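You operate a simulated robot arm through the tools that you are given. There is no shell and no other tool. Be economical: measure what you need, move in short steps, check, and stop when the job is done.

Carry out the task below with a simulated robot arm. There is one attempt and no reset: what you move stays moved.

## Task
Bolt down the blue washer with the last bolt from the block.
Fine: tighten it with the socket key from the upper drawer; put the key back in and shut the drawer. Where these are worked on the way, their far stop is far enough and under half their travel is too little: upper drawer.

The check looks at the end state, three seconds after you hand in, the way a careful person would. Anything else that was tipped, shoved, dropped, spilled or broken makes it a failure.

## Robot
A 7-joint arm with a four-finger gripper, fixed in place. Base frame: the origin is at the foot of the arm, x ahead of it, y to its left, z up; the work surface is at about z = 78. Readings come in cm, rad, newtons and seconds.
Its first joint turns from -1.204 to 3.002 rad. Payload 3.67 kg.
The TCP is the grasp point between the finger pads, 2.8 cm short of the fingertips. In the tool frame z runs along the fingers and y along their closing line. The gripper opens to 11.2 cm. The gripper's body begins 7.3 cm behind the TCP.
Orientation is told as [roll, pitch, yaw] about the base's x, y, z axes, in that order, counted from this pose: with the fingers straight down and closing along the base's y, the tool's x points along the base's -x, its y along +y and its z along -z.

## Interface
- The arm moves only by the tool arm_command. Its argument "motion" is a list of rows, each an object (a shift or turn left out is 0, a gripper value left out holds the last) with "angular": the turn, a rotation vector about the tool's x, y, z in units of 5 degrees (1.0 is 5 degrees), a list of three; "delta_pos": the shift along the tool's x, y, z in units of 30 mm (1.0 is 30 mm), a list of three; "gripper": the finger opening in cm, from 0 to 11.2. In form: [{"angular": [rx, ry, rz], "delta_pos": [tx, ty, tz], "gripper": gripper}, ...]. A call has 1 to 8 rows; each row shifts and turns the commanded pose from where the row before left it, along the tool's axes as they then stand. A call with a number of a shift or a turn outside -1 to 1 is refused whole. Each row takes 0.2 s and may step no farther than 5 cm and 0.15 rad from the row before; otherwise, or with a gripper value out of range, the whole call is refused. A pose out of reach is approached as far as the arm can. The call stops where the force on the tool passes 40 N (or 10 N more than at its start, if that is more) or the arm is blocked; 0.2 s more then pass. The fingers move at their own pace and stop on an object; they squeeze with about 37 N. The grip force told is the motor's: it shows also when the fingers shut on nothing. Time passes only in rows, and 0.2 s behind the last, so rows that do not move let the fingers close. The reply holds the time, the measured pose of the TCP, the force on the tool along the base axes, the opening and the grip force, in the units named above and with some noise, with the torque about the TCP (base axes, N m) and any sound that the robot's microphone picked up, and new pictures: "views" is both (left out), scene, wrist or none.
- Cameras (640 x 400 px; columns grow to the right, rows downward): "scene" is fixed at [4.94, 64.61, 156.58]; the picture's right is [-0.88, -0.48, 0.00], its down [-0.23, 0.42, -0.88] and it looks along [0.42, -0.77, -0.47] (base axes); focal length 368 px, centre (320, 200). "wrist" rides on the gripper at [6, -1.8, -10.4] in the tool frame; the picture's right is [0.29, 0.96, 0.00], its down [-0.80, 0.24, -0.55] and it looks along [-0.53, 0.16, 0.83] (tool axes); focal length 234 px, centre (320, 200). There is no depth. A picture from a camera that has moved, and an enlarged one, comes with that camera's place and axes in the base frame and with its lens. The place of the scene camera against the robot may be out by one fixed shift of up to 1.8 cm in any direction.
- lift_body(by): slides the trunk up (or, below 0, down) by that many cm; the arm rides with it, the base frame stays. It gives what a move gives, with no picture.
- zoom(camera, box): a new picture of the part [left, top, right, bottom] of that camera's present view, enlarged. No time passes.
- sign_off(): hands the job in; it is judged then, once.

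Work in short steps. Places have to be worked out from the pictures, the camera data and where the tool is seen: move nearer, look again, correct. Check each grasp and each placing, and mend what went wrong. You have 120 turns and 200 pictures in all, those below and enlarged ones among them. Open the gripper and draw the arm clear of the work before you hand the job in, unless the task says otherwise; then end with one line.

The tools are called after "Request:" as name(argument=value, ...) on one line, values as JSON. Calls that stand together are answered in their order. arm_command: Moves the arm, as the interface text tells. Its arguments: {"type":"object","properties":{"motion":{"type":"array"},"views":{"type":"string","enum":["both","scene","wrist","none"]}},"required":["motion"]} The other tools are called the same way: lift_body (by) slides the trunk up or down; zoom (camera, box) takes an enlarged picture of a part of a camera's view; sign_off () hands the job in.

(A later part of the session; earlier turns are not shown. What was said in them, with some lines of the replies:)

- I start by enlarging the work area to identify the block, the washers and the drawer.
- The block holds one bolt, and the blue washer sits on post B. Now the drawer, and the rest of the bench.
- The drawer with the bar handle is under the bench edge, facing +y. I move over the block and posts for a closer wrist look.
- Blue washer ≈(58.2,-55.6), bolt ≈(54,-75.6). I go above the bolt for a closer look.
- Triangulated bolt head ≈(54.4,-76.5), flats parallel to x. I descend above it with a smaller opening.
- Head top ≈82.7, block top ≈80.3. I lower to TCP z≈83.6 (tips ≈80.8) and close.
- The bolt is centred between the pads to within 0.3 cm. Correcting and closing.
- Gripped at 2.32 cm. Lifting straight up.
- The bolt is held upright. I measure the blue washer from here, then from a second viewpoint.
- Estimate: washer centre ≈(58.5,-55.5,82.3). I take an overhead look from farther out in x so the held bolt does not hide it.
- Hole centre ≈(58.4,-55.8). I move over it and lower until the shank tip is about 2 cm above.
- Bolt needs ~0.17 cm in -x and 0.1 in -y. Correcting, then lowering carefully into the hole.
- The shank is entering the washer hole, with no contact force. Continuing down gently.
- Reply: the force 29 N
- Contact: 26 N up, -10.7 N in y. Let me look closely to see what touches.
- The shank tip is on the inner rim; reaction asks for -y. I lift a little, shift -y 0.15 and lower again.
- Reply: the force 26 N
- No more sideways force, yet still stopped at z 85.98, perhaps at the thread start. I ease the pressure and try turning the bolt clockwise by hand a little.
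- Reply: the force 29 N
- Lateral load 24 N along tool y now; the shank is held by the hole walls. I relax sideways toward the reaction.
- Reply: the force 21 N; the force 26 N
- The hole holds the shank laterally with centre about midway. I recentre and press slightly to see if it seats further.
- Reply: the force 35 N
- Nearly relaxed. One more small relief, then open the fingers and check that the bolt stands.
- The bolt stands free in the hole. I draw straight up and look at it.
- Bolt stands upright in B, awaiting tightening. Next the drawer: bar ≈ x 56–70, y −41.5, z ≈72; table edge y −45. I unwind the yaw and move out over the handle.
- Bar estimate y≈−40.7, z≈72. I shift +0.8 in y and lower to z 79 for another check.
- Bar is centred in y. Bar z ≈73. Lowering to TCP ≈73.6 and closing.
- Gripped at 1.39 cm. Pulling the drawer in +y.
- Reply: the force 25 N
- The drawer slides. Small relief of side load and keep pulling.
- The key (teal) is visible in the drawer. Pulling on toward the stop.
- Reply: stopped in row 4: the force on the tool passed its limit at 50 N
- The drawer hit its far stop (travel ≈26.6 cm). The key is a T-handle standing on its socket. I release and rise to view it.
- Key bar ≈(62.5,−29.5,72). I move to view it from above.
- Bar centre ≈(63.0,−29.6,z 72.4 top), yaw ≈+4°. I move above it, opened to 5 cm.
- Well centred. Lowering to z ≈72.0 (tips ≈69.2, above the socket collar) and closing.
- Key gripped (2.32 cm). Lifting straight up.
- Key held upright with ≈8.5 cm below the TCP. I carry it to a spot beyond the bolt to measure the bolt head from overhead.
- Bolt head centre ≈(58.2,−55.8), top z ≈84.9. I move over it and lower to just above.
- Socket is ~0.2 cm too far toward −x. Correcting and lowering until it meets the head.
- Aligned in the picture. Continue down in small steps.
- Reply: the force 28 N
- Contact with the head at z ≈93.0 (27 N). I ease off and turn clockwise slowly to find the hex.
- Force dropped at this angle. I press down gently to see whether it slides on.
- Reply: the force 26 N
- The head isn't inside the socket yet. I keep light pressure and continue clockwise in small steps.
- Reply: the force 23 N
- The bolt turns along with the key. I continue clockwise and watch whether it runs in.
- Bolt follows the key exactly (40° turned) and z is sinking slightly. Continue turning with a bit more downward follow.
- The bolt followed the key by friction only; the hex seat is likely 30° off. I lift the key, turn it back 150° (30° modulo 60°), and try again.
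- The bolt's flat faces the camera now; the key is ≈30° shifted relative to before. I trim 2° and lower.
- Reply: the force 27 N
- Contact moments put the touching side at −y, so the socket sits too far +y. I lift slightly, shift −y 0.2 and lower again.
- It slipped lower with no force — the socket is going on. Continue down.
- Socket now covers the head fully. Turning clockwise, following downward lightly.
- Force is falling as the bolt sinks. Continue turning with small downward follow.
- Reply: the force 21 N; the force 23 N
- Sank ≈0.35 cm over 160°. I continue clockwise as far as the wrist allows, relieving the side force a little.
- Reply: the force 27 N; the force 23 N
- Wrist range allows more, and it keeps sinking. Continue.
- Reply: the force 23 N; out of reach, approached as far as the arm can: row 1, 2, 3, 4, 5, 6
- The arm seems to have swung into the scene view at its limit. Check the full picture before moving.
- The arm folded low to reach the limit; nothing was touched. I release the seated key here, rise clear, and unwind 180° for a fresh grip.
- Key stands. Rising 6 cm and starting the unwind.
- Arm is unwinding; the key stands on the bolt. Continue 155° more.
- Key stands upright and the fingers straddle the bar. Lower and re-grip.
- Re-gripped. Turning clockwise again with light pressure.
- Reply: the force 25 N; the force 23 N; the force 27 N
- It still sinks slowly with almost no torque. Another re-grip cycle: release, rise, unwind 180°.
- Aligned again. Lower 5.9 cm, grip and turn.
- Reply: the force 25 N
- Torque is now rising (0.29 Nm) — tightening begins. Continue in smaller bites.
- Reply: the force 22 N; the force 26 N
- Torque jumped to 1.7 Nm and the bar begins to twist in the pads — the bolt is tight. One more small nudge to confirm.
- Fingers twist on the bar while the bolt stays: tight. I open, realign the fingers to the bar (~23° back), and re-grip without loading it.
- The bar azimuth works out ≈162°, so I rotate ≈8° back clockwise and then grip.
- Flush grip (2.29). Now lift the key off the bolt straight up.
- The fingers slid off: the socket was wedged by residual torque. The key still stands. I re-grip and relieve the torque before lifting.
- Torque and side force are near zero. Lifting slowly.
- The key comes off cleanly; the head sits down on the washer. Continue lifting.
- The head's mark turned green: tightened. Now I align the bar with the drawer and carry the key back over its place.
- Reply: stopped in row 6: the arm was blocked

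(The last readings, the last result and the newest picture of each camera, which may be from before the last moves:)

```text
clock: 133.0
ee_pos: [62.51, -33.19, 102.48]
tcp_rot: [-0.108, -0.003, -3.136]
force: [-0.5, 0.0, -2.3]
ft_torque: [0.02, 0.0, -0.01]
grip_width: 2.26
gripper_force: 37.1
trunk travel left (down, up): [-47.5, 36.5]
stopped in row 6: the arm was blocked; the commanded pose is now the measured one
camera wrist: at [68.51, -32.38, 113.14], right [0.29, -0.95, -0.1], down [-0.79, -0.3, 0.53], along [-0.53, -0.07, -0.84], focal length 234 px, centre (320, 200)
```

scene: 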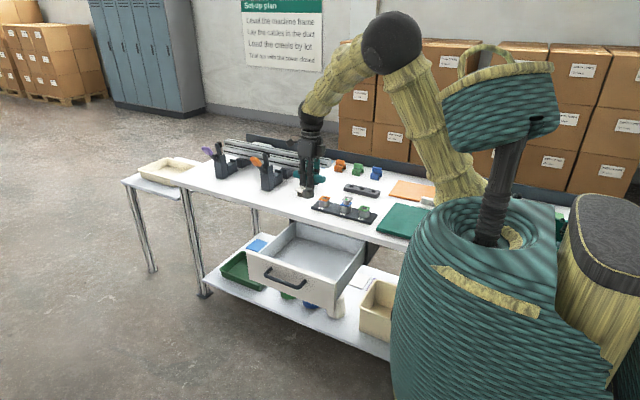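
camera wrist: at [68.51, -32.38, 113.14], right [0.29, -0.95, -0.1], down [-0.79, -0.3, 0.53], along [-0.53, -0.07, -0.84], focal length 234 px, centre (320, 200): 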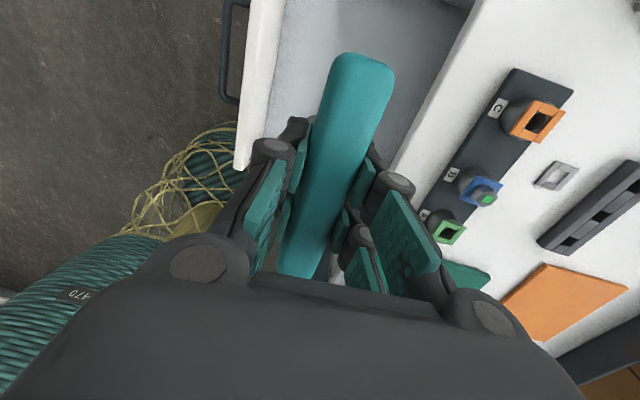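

The arm hit a limit with the wrist wound up (tool tilted 6°). I back off toward −y, straighten, and unwind the wrist there.

Request:
arm_command(motion=[{"delta_pos": [0, 0.8, -0.2]}, {"delta_pos": [0, 0.8, -0.2]}, {"delta_pos": [0, 0.8, -0.2], "angular": [0.62, 0, 0]}, {"delta_pos": [0, 0.8, 0], "angular": [0.62, 0, 0]}, {"angular": [0, 0, -1]}, {"angular": [0, 0, -1]}, {"angular": [0, 0, -1]}, {"angular": [0, 0, -1]}], views="scene")

```text
clock: 134.8
ee_pos: [62.75, -42.78, 103.2]
tcp_rot: [-0.198, 0.067, -2.791]
force: [-0.1, -0.6, -1.5]
ft_torque: [0.0, 0.0, -0.01]
grip_width: 2.27
gripper_force: 37.2
trunk travel left (down, up): [-47.5, 36.5]
```

scene: 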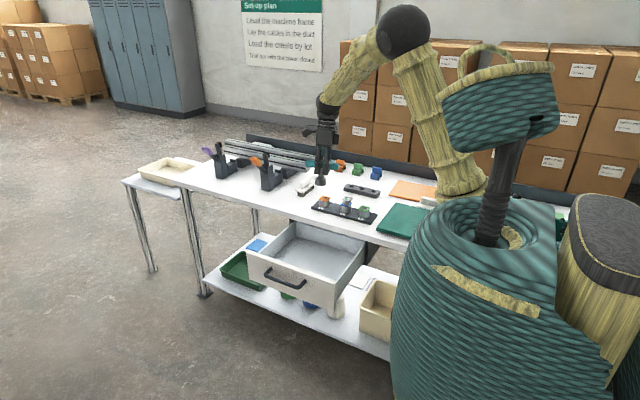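

The straightening went the wrong way; correcting the tilt (x −2.27, y −0.77 units), then continuing the unwind.

Request:
arm_command(motion=[{"angular": [-0.76, -0.26, 0]}, {"angular": [-0.76, -0.26, 0]}, {"angular": [-0.75, -0.25, 0]}, {"angular": [0, 0, -1]}], views="none")

```text
clock: 135.8
ee_pos: [62.58, -42.91, 103.13]
tcp_rot: [0.001, 0.002, -2.697]
force: [0.0, 0.4, -2.4]
ft_torque: [0.0, 0.0, -0.01]
grip_width: 2.28
gripper_force: 37.3
trunk travel left (down, up): [-47.5, 36.5]
```

Upright again. Unwinding yaw to ≈0.06 (151°).

Request:
arm_command(motion=[{"angular": [0, 0, -1]}, {"angular": [0, 0, -1]}, {"angular": [0, 0, -1]}, {"angular": [0, 0, -1]}, {"angular": [0, 0, -1]}, {"angular": [0, 0, -1]}, {"angular": [0, 0, -1]}, {"angular": [0, 0, -1]}], views="none")

Request:
arm_command(motion=[{"angular": [0, 0, -1]}, {"angular": [0, 0, -1]}, {"angular": [0, 0, -1]}, {"angular": [0, 0, -1]}, {"angular": [0, 0, -1]}, {"angular": [0, 0, -1]}, {"angular": [0, 0, -1]}, {"angular": [0, 0, -1]}], views="none")

Request:
arm_command(motion=[{"angular": [0, 0, -1]}, {"angular": [0, 0, -1]}, {"angular": [0, 0, -1]}, {"angular": [0, 0, -1]}, {"angular": [0, 0, -1]}, {"angular": [0, 0, -1]}, {"angular": [0, 0, -1]}, {"angular": [0, 0, -1]}], views="none")

Request:
arm_command(motion=[{"angular": [0, 0, -1]}, {"angular": [0, 0, -1]}, {"angular": [0, 0, -1]}, {"angular": [0, 0, -1]}, {"angular": [0, 0, -1]}, {"angular": [0, 0, -1]}, {"angular": [0, 0, -1]}, {"angular": [0, 0, -0.6]}], views="scene")

```text
clock: 137.6
ee_pos: [62.48, -42.95, 103.31]
tcp_rot: [0.001, 0.0, -1.998]
force: [0.0, 0.3, -2.1]
ft_torque: [0.01, -0.01, -0.05]
grip_width: 2.28
gripper_force: 36.9
trunk travel left (down, up): [-47.5, 36.5]
```

```text
clock: 139.4
ee_pos: [62.68, -43.05, 103.17]
tcp_rot: [0.002, 0.001, -1.302]
force: [1.1, 0.8, -2.5]
ft_torque: [0.01, 0.0, -0.02]
grip_width: 2.26
gripper_force: 36.9
trunk travel left (down, up): [-47.5, 36.5]
```

```text
clock: 141.2
ee_pos: [62.69, -43.0, 103.14]
tcp_rot: [0.0, 0.001, -0.599]
force: [-0.2, 0.4, -2.7]
ft_torque: [0.01, 0.0, 0.0]
grip_width: 2.28
gripper_force: 36.8
trunk travel left (down, up): [-47.5, 36.5]
```

```text
clock: 143.0
ee_pos: [62.6, -42.85, 103.23]
tcp_rot: [0.001, 0.001, 0.06]
force: [0.0, -0.2, -2.1]
ft_torque: [-0.02, -0.04, 0.0]
grip_width: 2.27
gripper_force: 36.8
trunk travel left (down, up): [-47.5, 36.5]
```

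scene: 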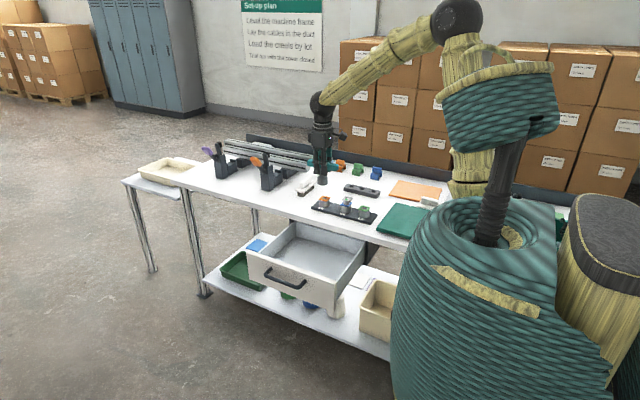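

Unwound. Move over the key's original spot and descend to above the drawer floor.

Request:
arm_command(motion=[{"delta_pos": [-0.062, 0.865, 0]}, {"delta_pos": [-0.062, 0.865, 0]}, {"delta_pos": [-0.062, 0.865, 0]}, {"delta_pos": [-0.062, 0.865, 0]}, {"delta_pos": [-0.062, 0.865, 0]}, {"delta_pos": [0, 0, 1]}, {"delta_pos": [0, 0, 1]}, {"delta_pos": [0, 0, 0]}], views="scene")

Request:
arm_command(motion=[{"delta_pos": [0, 0, 1]}, {"delta_pos": [0, 0, 1]}, {"delta_pos": [0, 0, 1]}, {"delta_pos": [0, 0, 1]}, {"delta_pos": [0, 0, 1]}, {"delta_pos": [0, 0, 1]}, {"delta_pos": [0, 0, 0.8]}, {"delta_pos": [0, 0, 0]}], views="none")

Request:
zoom(camera="scene", box=[250, 220, 346, 280])

```text
clock: 144.8
ee_pos: [62.8, -29.7, 97.17]
tcp_rot: [-0.002, -0.002, 0.059]
force: [0.5, 0.3, -1.9]
ft_torque: [0.0, -0.01, 0.0]
grip_width: 2.28
gripper_force: 37.2
trunk travel left (down, up): [-47.5, 36.5]
```

scene: 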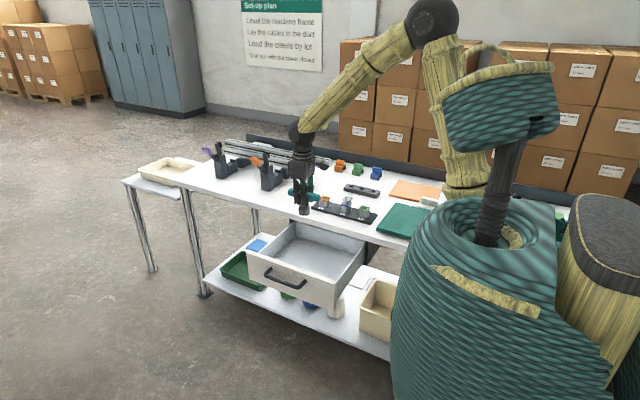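

```text
clock: 146.6
ee_pos: [62.8, -30.01, 76.8]
tcp_rot: [0.001, -0.001, 0.06]
force: [-0.1, -0.4, -1.6]
ft_torque: [-0.01, 0.02, 0.0]
grip_width: 2.27
gripper_force: 37.0
trunk travel left (down, up): [-47.5, 36.5]
```

```text
6.67 times, centred on (298, 250) of scene
camera zoom: at [4.94, 64.61, 156.58], right [-0.88, -0.48, 0.0], down [-0.23, 0.42, -0.88], along [0.42, -0.77, -0.47], focal length 2450 px, centre (467, -133)
```

zoom: 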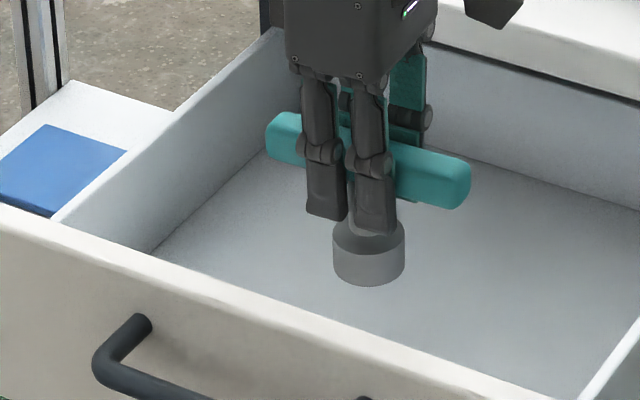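

Lower to just above, then creep to contact.

Request:
arm_command(motion=[{"delta_pos": [0, 0, 0.7]}, {"delta_pos": [0, 0, 0.6]}, {"delta_pos": [0, 0, 0.1]}, {"delta_pos": [0, 0, 0.07]}, {"delta_pos": [0, 0, 0]}], views="none")

```text
clock: 147.8
ee_pos: [62.77, -29.83, 72.39]
tcp_rot: [-0.001, -0.001, 0.059]
force: [-0.1, 0.9, -2.0]
ft_torque: [-0.02, 0.0, 0.01]
grip_width: 2.24
gripper_force: 37.4
trunk travel left (down, up): [-47.5, 36.5]
```

Request:
arm_command(motion=[{"delta_pos": [0, 0, 0.07]}, {"delta_pos": [0, 0, 0.05]}, {"delta_pos": [0, 0, 0]}], views="none")

```text
clock: 148.6
ee_pos: [62.9, -29.79, 72.07]
tcp_rot: [0.0, 0.0, 0.058]
force: [-0.3, -0.8, -2.2]
ft_torque: [0.0, 0.04, -0.02]
grip_width: 2.27
gripper_force: 37.2
trunk travel left (down, up): [-47.5, 36.5]
```

Request:
arm_command(motion=[{"delta_pos": [0, 0, 0.05]}, {"delta_pos": [0, 0, 0.05]}, {"delta_pos": [0, 0, 0.05]}, {"delta_pos": [0, 0, 0]}], views="none")

Request:
zoom(camera="scene", box=[265, 220, 345, 270])

```text
clock: 149.6
ee_pos: [62.78, -30.03, 71.57]
tcp_rot: [0.001, -0.001, 0.061]
force: [0.0, 0.1, -2.4]
ft_torque: [0.02, -0.05, 0.0]
grip_width: 2.28
gripper_force: 37.2
trunk travel left (down, up): [-47.5, 36.5]
```

```text
8.00 times, centred on (305, 245) of scene
camera zoom: at [4.94, 64.61, 156.58], right [-0.88, -0.48, 0.0], down [-0.23, 0.42, -0.88], along [0.42, -0.77, -0.47], focal length 2940 px, centre (440, -160)
```

zoom: 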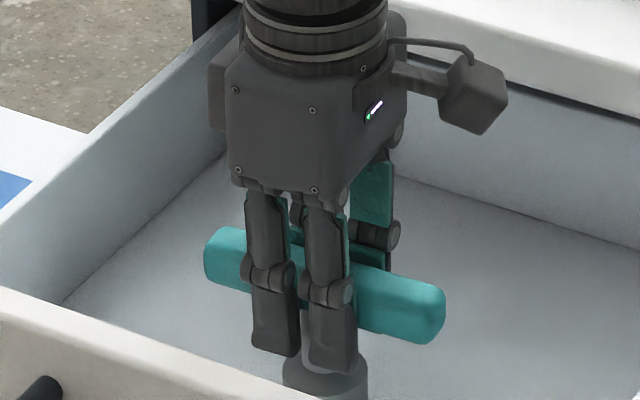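

The bar is still ≈0.6 cm above its resting height. Creep down further.

Request:
arm_command(motion=[{"delta_pos": [0, 0, 0.07]}, {"delta_pos": [0, 0, 0.05]}, {"delta_pos": [0, 0, 0.04]}, {"delta_pos": [0, 0, 0.03]}, {"delta_pos": [0, 0, 0]}], views="none")

```text
clock: 150.8
ee_pos: [62.83, -29.81, 70.98]
tcp_rot: [0.0, -0.001, 0.06]
force: [-0.5, 0.1, -2.6]
ft_torque: [0.03, -0.03, -0.01]
grip_width: 2.26
gripper_force: 37.5
trunk travel left (down, up): [-47.5, 36.5]
```

Request:
arm_command(motion=[{"delta_pos": [0, 0, 0.03]}, {"delta_pos": [0, 0, 0.03]}, {"delta_pos": [0, 0, 0.03]}, {"delta_pos": [0, 0, 0]}], views="none")

Request:
zoom(camera="scene", box=[265, 220, 345, 270])

```text
clock: 151.8
ee_pos: [62.83, -29.84, 70.86]
tcp_rot: [0.001, -0.001, 0.058]
force: [-0.2, -1.6, 13.1]
ft_torque: [0.13, 0.19, 0.05]
grip_width: 2.24
gripper_force: 36.8
trunk travel left (down, up): [-47.5, 36.5]
```

```text
8.00 times, centred on (305, 245) of scene
camera zoom: at [4.94, 64.61, 156.58], right [-0.88, -0.48, 0.0], down [-0.23, 0.42, -0.88], along [0.42, -0.77, -0.47], focal length 2940 px, centre (440, -160)
```

zoom: 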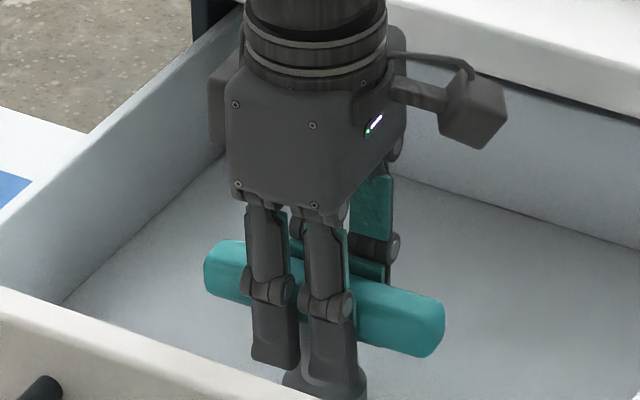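

Contact with the floor (13 N). Relax the pressure, release and rise.

Request:
arm_command(motion=[{"delta_pos": [0, 0, -0.03]}, {"gripper": 3.2}, {"gripper": 5}, {"gripper": 5}, {"delta_pos": [0, 0, -0.7]}, {"delta_pos": [0, 0, -1]}, {"delta_pos": [0, 0, -1]}, {"delta_pos": [0, 0, -1]}], views="none")

Request:
arm_command(motion=[{"delta_pos": [0, 0.8, -1]}, {"delta_pos": [0, 1, -0.5]}, {"delta_pos": [0, 1, 0], "angular": [0, 0, 0.7]}, {"delta_pos": [0, 1, 0]}, {"delta_pos": [0, 1, 0]}, {"delta_pos": [0, 0.4, 0]}])

Request:
zoom(camera="scene", box=[240, 200, 400, 300])

```text
clock: 153.6
ee_pos: [62.61, -29.77, 82.11]
tcp_rot: [0.0, -0.002, 0.059]
force: [-0.3, 0.1, 0.1]
ft_torque: [0.01, 0.0, 0.02]
grip_width: 4.97
gripper_force: 0.0
trunk travel left (down, up): [-47.5, 36.5]
```

```text
clock: 155.0
ee_pos: [62.23, -14.37, 86.35]
tcp_rot: [0.0, 0.001, -0.003]
force: [-1.1, -0.5, -0.4]
ft_torque: [0.02, -0.01, 0.01]
grip_width: 5.01
gripper_force: 0.1
trunk travel left (down, up): [-47.5, 36.5]
camera wrist: at [56.32, -15.95, 96.92], right [-0.29, 0.96, 0.0], down [0.8, 0.24, 0.55], along [0.53, 0.16, -0.83], focal length 234 px, centre (320, 200)
```

scene: 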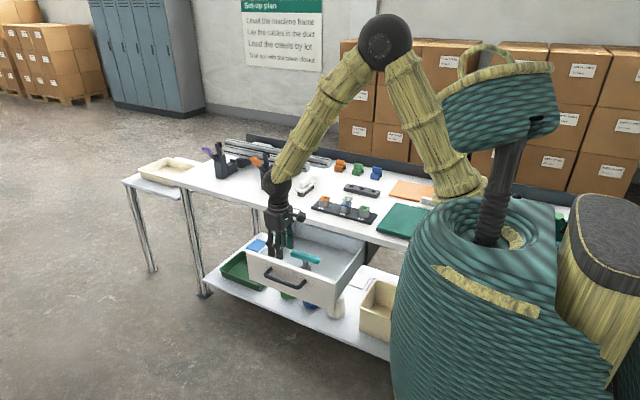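
wrist: 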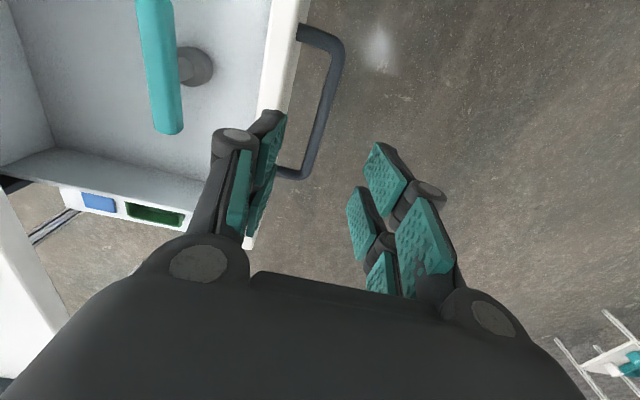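

```text
4.00 times, centred on (320, 250) of scene
camera zoom: at [4.94, 64.61, 156.58], right [-0.88, -0.48, 0.0], down [-0.23, 0.42, -0.88], along [0.42, -0.77, -0.47], focal length 1470 px, centre (320, 0)
```

zoom: 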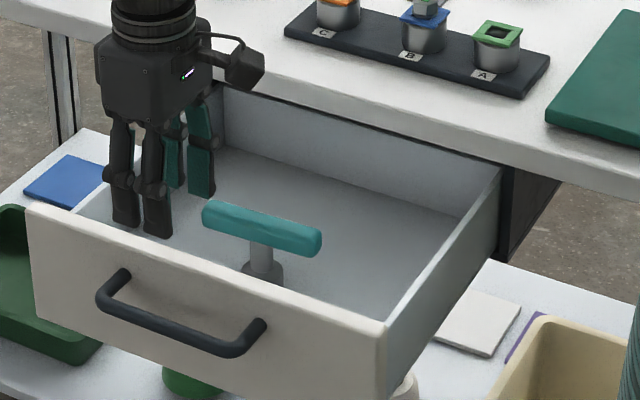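

Key stands in place. Now I grasp the handle again (bar y ≈ −14.0).

Request:
arm_command(motion=[{"delta_pos": [0, 0.13, 0.8], "gripper": 3.6}, {"delta_pos": [0, 0, 0.9]}, {"delta_pos": [0, 0, 0.9]}, {"delta_pos": [0, 0, 0.3]}, {"delta_pos": [0, 0, 0]}], views="wrist")

```text
clock: 156.2
ee_pos: [62.5, -13.88, 77.81]
tcp_rot: [0.001, -0.002, -0.002]
force: [0.4, -0.1, -1.3]
ft_torque: [0.01, -0.02, 0.02]
grip_width: 3.6
gripper_force: 0.1
trunk travel left (down, up): [-47.5, 36.5]
camera wrist: at [56.4, -15.54, 88.23], right [-0.29, 0.96, 0.0], down [0.8, 0.24, 0.56], along [0.53, 0.16, -0.83], focal length 234 px, centre (320, 200)
```

wrist: 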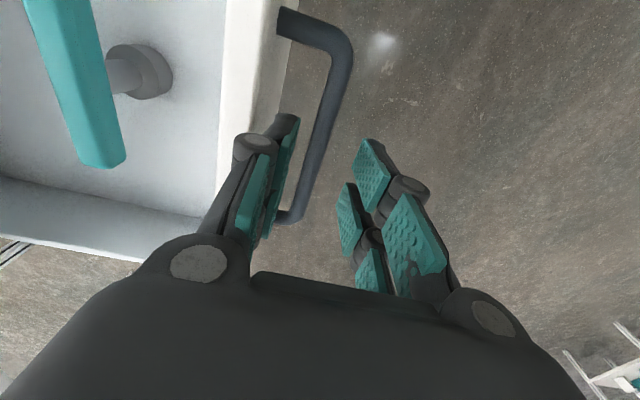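

The bar lies between the fingers. Lower 4.3 cm and close.

Request:
arm_command(motion=[{"delta_pos": [0, 0, 0.6]}, {"delta_pos": [0, 0, 0.6]}, {"delta_pos": [0, 0, 0.23]}, {"delta_pos": [0, 0, 0]}, {"gripper": 0}, {"gripper": 0}, {"gripper": 0}], views="none")

```text
clock: 157.8
ee_pos: [62.34, -14.05, 73.41]
tcp_rot: [-0.001, 0.0, -0.004]
force: [0.0, -17.9, -1.8]
ft_torque: [-0.43, -0.32, -1.22]
grip_width: 1.36
gripper_force: 45.2
trunk travel left (down, up): [-47.5, 36.5]
```

Gripped. Pushing the drawer shut gently.

Request:
arm_command(motion=[{"delta_pos": [0, -0.15, 0]}, {"delta_pos": [0, -0.3, 0]}, {"delta_pos": [0, -0.4, 0]}, {"delta_pos": [0, -0.5, 0]}, {"delta_pos": [0, -0.5, 0]}, {"delta_pos": [0, -0.5, 0]}, {"delta_pos": [0, -0.4, 0]}, {"delta_pos": [0, -0.2, 0]}], views="none")

Request:
zoom(camera="scene", box=[240, 190, 400, 290])

```text
clock: 159.6
ee_pos: [62.34, -22.64, 73.45]
tcp_rot: [0.0, 0.0, -0.001]
force: [-5.6, 0.8, 7.3]
ft_torque: [0.14, 1.16, -1.37]
grip_width: 1.39
gripper_force: 44.6
trunk travel left (down, up): [-47.5, 36.5]
```

```text
4.00 times, centred on (320, 240) of scene
camera zoom: at [4.94, 64.61, 156.58], right [-0.88, -0.48, 0.0], down [-0.23, 0.42, -0.88], along [0.42, -0.77, -0.47], focal length 1470 px, centre (320, 40)
```

zoom: 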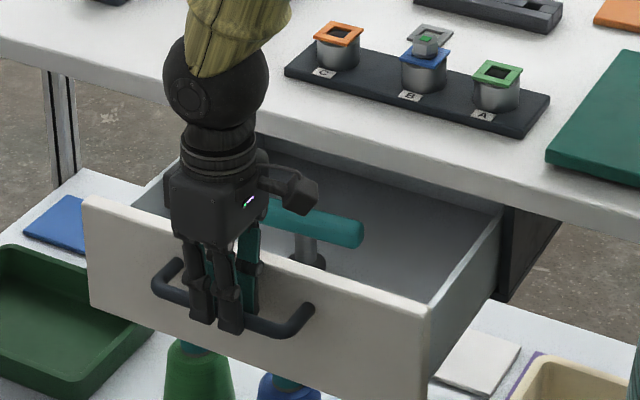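

Key stays upright. Continue to closed.

Request:
arm_command(motion=[{"delta_pos": [0, -0.2, 0]}, {"delta_pos": [0, -0.4, 0]}, {"delta_pos": [0, -0.5, 0]}, {"delta_pos": [0, -0.5, 0]}, {"delta_pos": [0, -0.5, 0]}, {"delta_pos": [0, -0.5, 0]}, {"delta_pos": [0, -0.5, 0]}, {"delta_pos": [0, -0.3, 0]}], views="none")

Request:
arm_command(motion=[{"delta_pos": [0, -0.4, 0]}, {"delta_pos": [0, -0.5, 0]}, {"delta_pos": [0, -0.5, 0]}, {"delta_pos": [0, -0.5, 0]}, {"delta_pos": [0, -0.35, 0]}, {"delta_pos": [0, -0.25, 0]}, {"delta_pos": [0, -0.15, 0]}, {"delta_pos": [0, 0, 0]}], views="scene")

Request:
zoom(camera="scene", box=[270, 190, 398, 270])

```text
clock: 161.4
ee_pos: [62.32, -32.92, 73.34]
tcp_rot: [0.001, -0.003, -0.001]
force: [-2.1, -0.4, -12.7]
ft_torque: [0.09, -0.56, -1.31]
grip_width: 1.38
gripper_force: 44.6
trunk travel left (down, up): [-47.5, 36.5]
```

```text
clock: 163.2
ee_pos: [62.27, -40.94, 73.4]
tcp_rot: [0.002, -0.001, -0.001]
force: [5.7, -5.3, -18.5]
ft_torque: [-0.09, 0.8, -1.25]
grip_width: 1.37
gripper_force: 45.1
trunk travel left (down, up): [-47.5, 36.5]
```

scene: 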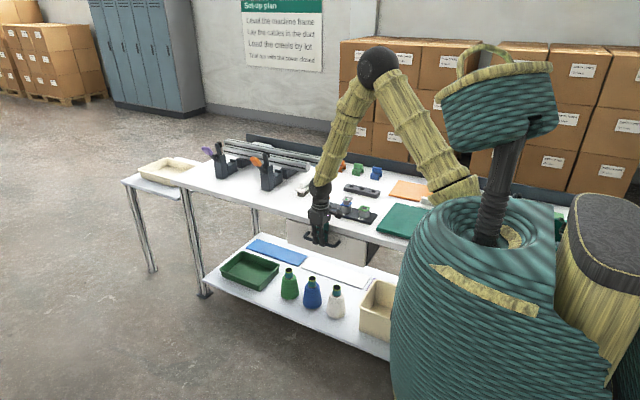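

```text
5.00 times, centred on (334, 230) of scene
camera zoom: at [4.94, 64.61, 156.58], right [-0.88, -0.48, 0.0], down [-0.23, 0.42, -0.88], along [0.42, -0.77, -0.47], focal length 1838 px, centre (250, 50)
```

zoom: 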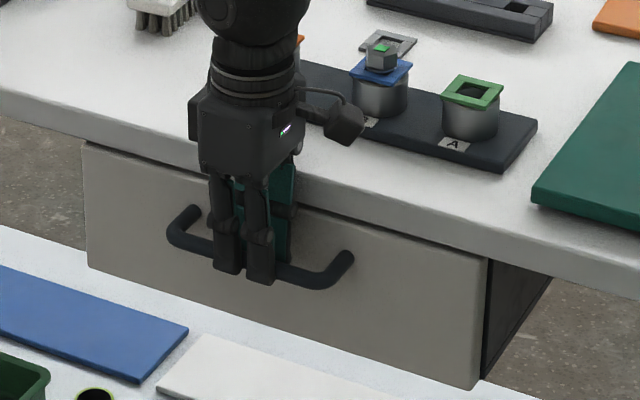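

y −40.9, as at the start. A tiny further push to confirm the closed stop.

Request:
arm_command(motion=[{"delta_pos": [0, -0.06, 0]}, {"delta_pos": [0, -0.06, 0]}, {"delta_pos": [0, 0, 0]}], views="none")

```text
clock: 164.0
ee_pos: [62.3, -41.04, 73.42]
tcp_rot: [0.002, -0.001, 0.001]
force: [3.7, 14.7, -20.7]
ft_torque: [0.28, -1.08, -1.41]
grip_width: 1.38
gripper_force: 45.2
trunk travel left (down, up): [-47.5, 36.5]
```

Stopped with 15 N reaction: shut. Relax, open and rise clear.

Request:
arm_command(motion=[{"delta_pos": [0, 0.04, 0.05]}, {"gripper": 3.4}, {"gripper": 3.4}, {"delta_pos": [0, 0, -0.6]}, {"delta_pos": [0, 0, -1]}, {"delta_pos": [0, 0, -1]}, {"delta_pos": [0, 0, -1]}, {"delta_pos": [0, 0, -1]}], views="none")

Request:
arm_command(motion=[{"delta_pos": [0, 0.5, -1], "gripper": 8}, {"delta_pos": [0, 0.5, -1]}, {"delta_pos": [0, 0.5, -1]}, {"delta_pos": [0, 0.5, -1]}, {"delta_pos": [0, 0.5, -1]}, {"delta_pos": [0, 0, 0]}])

Request:
zoom(camera="scene", box=[260, 165, 420, 265])

```text
clock: 165.8
ee_pos: [62.03, -41.01, 87.05]
tcp_rot: [0.0, -0.003, 0.0]
force: [0.7, -0.1, -0.2]
ft_torque: [0.02, 0.0, -0.01]
grip_width: 3.43
gripper_force: 0.0
trunk travel left (down, up): [-47.5, 36.5]
```

```text
clock: 167.2
ee_pos: [62.16, -33.66, 101.97]
tcp_rot: [0.001, 0.001, -0.003]
force: [-0.1, 0.2, 0.0]
ft_torque: [0.01, 0.01, -0.01]
grip_width: 8.0
gripper_force: 0.1
trunk travel left (down, up): [-47.5, 36.5]
camera wrist: at [56.23, -35.27, 112.53], right [-0.29, 0.96, 0.0], down [0.8, 0.24, 0.55], along [0.53, 0.16, -0.83], focal length 234 px, centre (320, 200)
```

scene: 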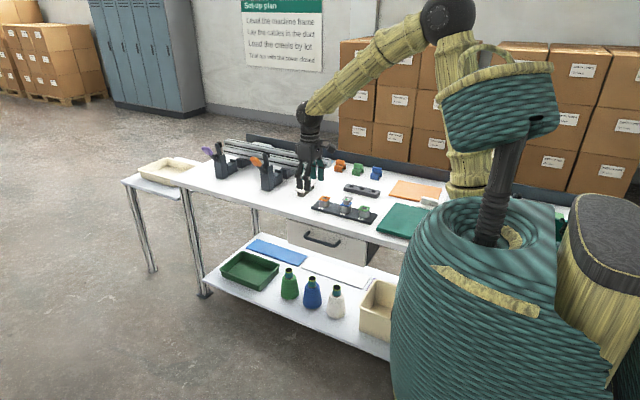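
wrist: 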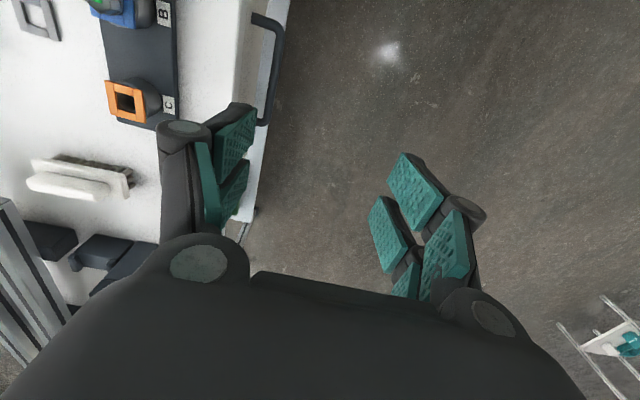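

```text
4.00 times, centred on (340, 215) of scene
camera zoom: at [4.94, 64.61, 156.58], right [-0.88, -0.48, 0.0], down [-0.23, 0.42, -0.88], along [0.42, -0.77, -0.47], focal length 1470 px, centre (240, 140)
```

zoom: 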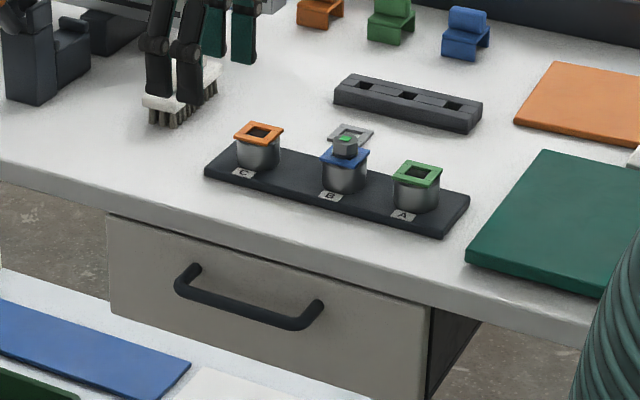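

The drawer is shut, the bolt shows green on the blue washer, nothing else has moved, and the arm is clear. Handing in.

Request:
sign_off()

```text
The job is handed in.
```

The blue washer is bolted down with the last bolt and tightened with the socket key; the mark on the bolt head turned green. The key is back in the upper drawer, the drawer is shut, and the arm is open and clear.
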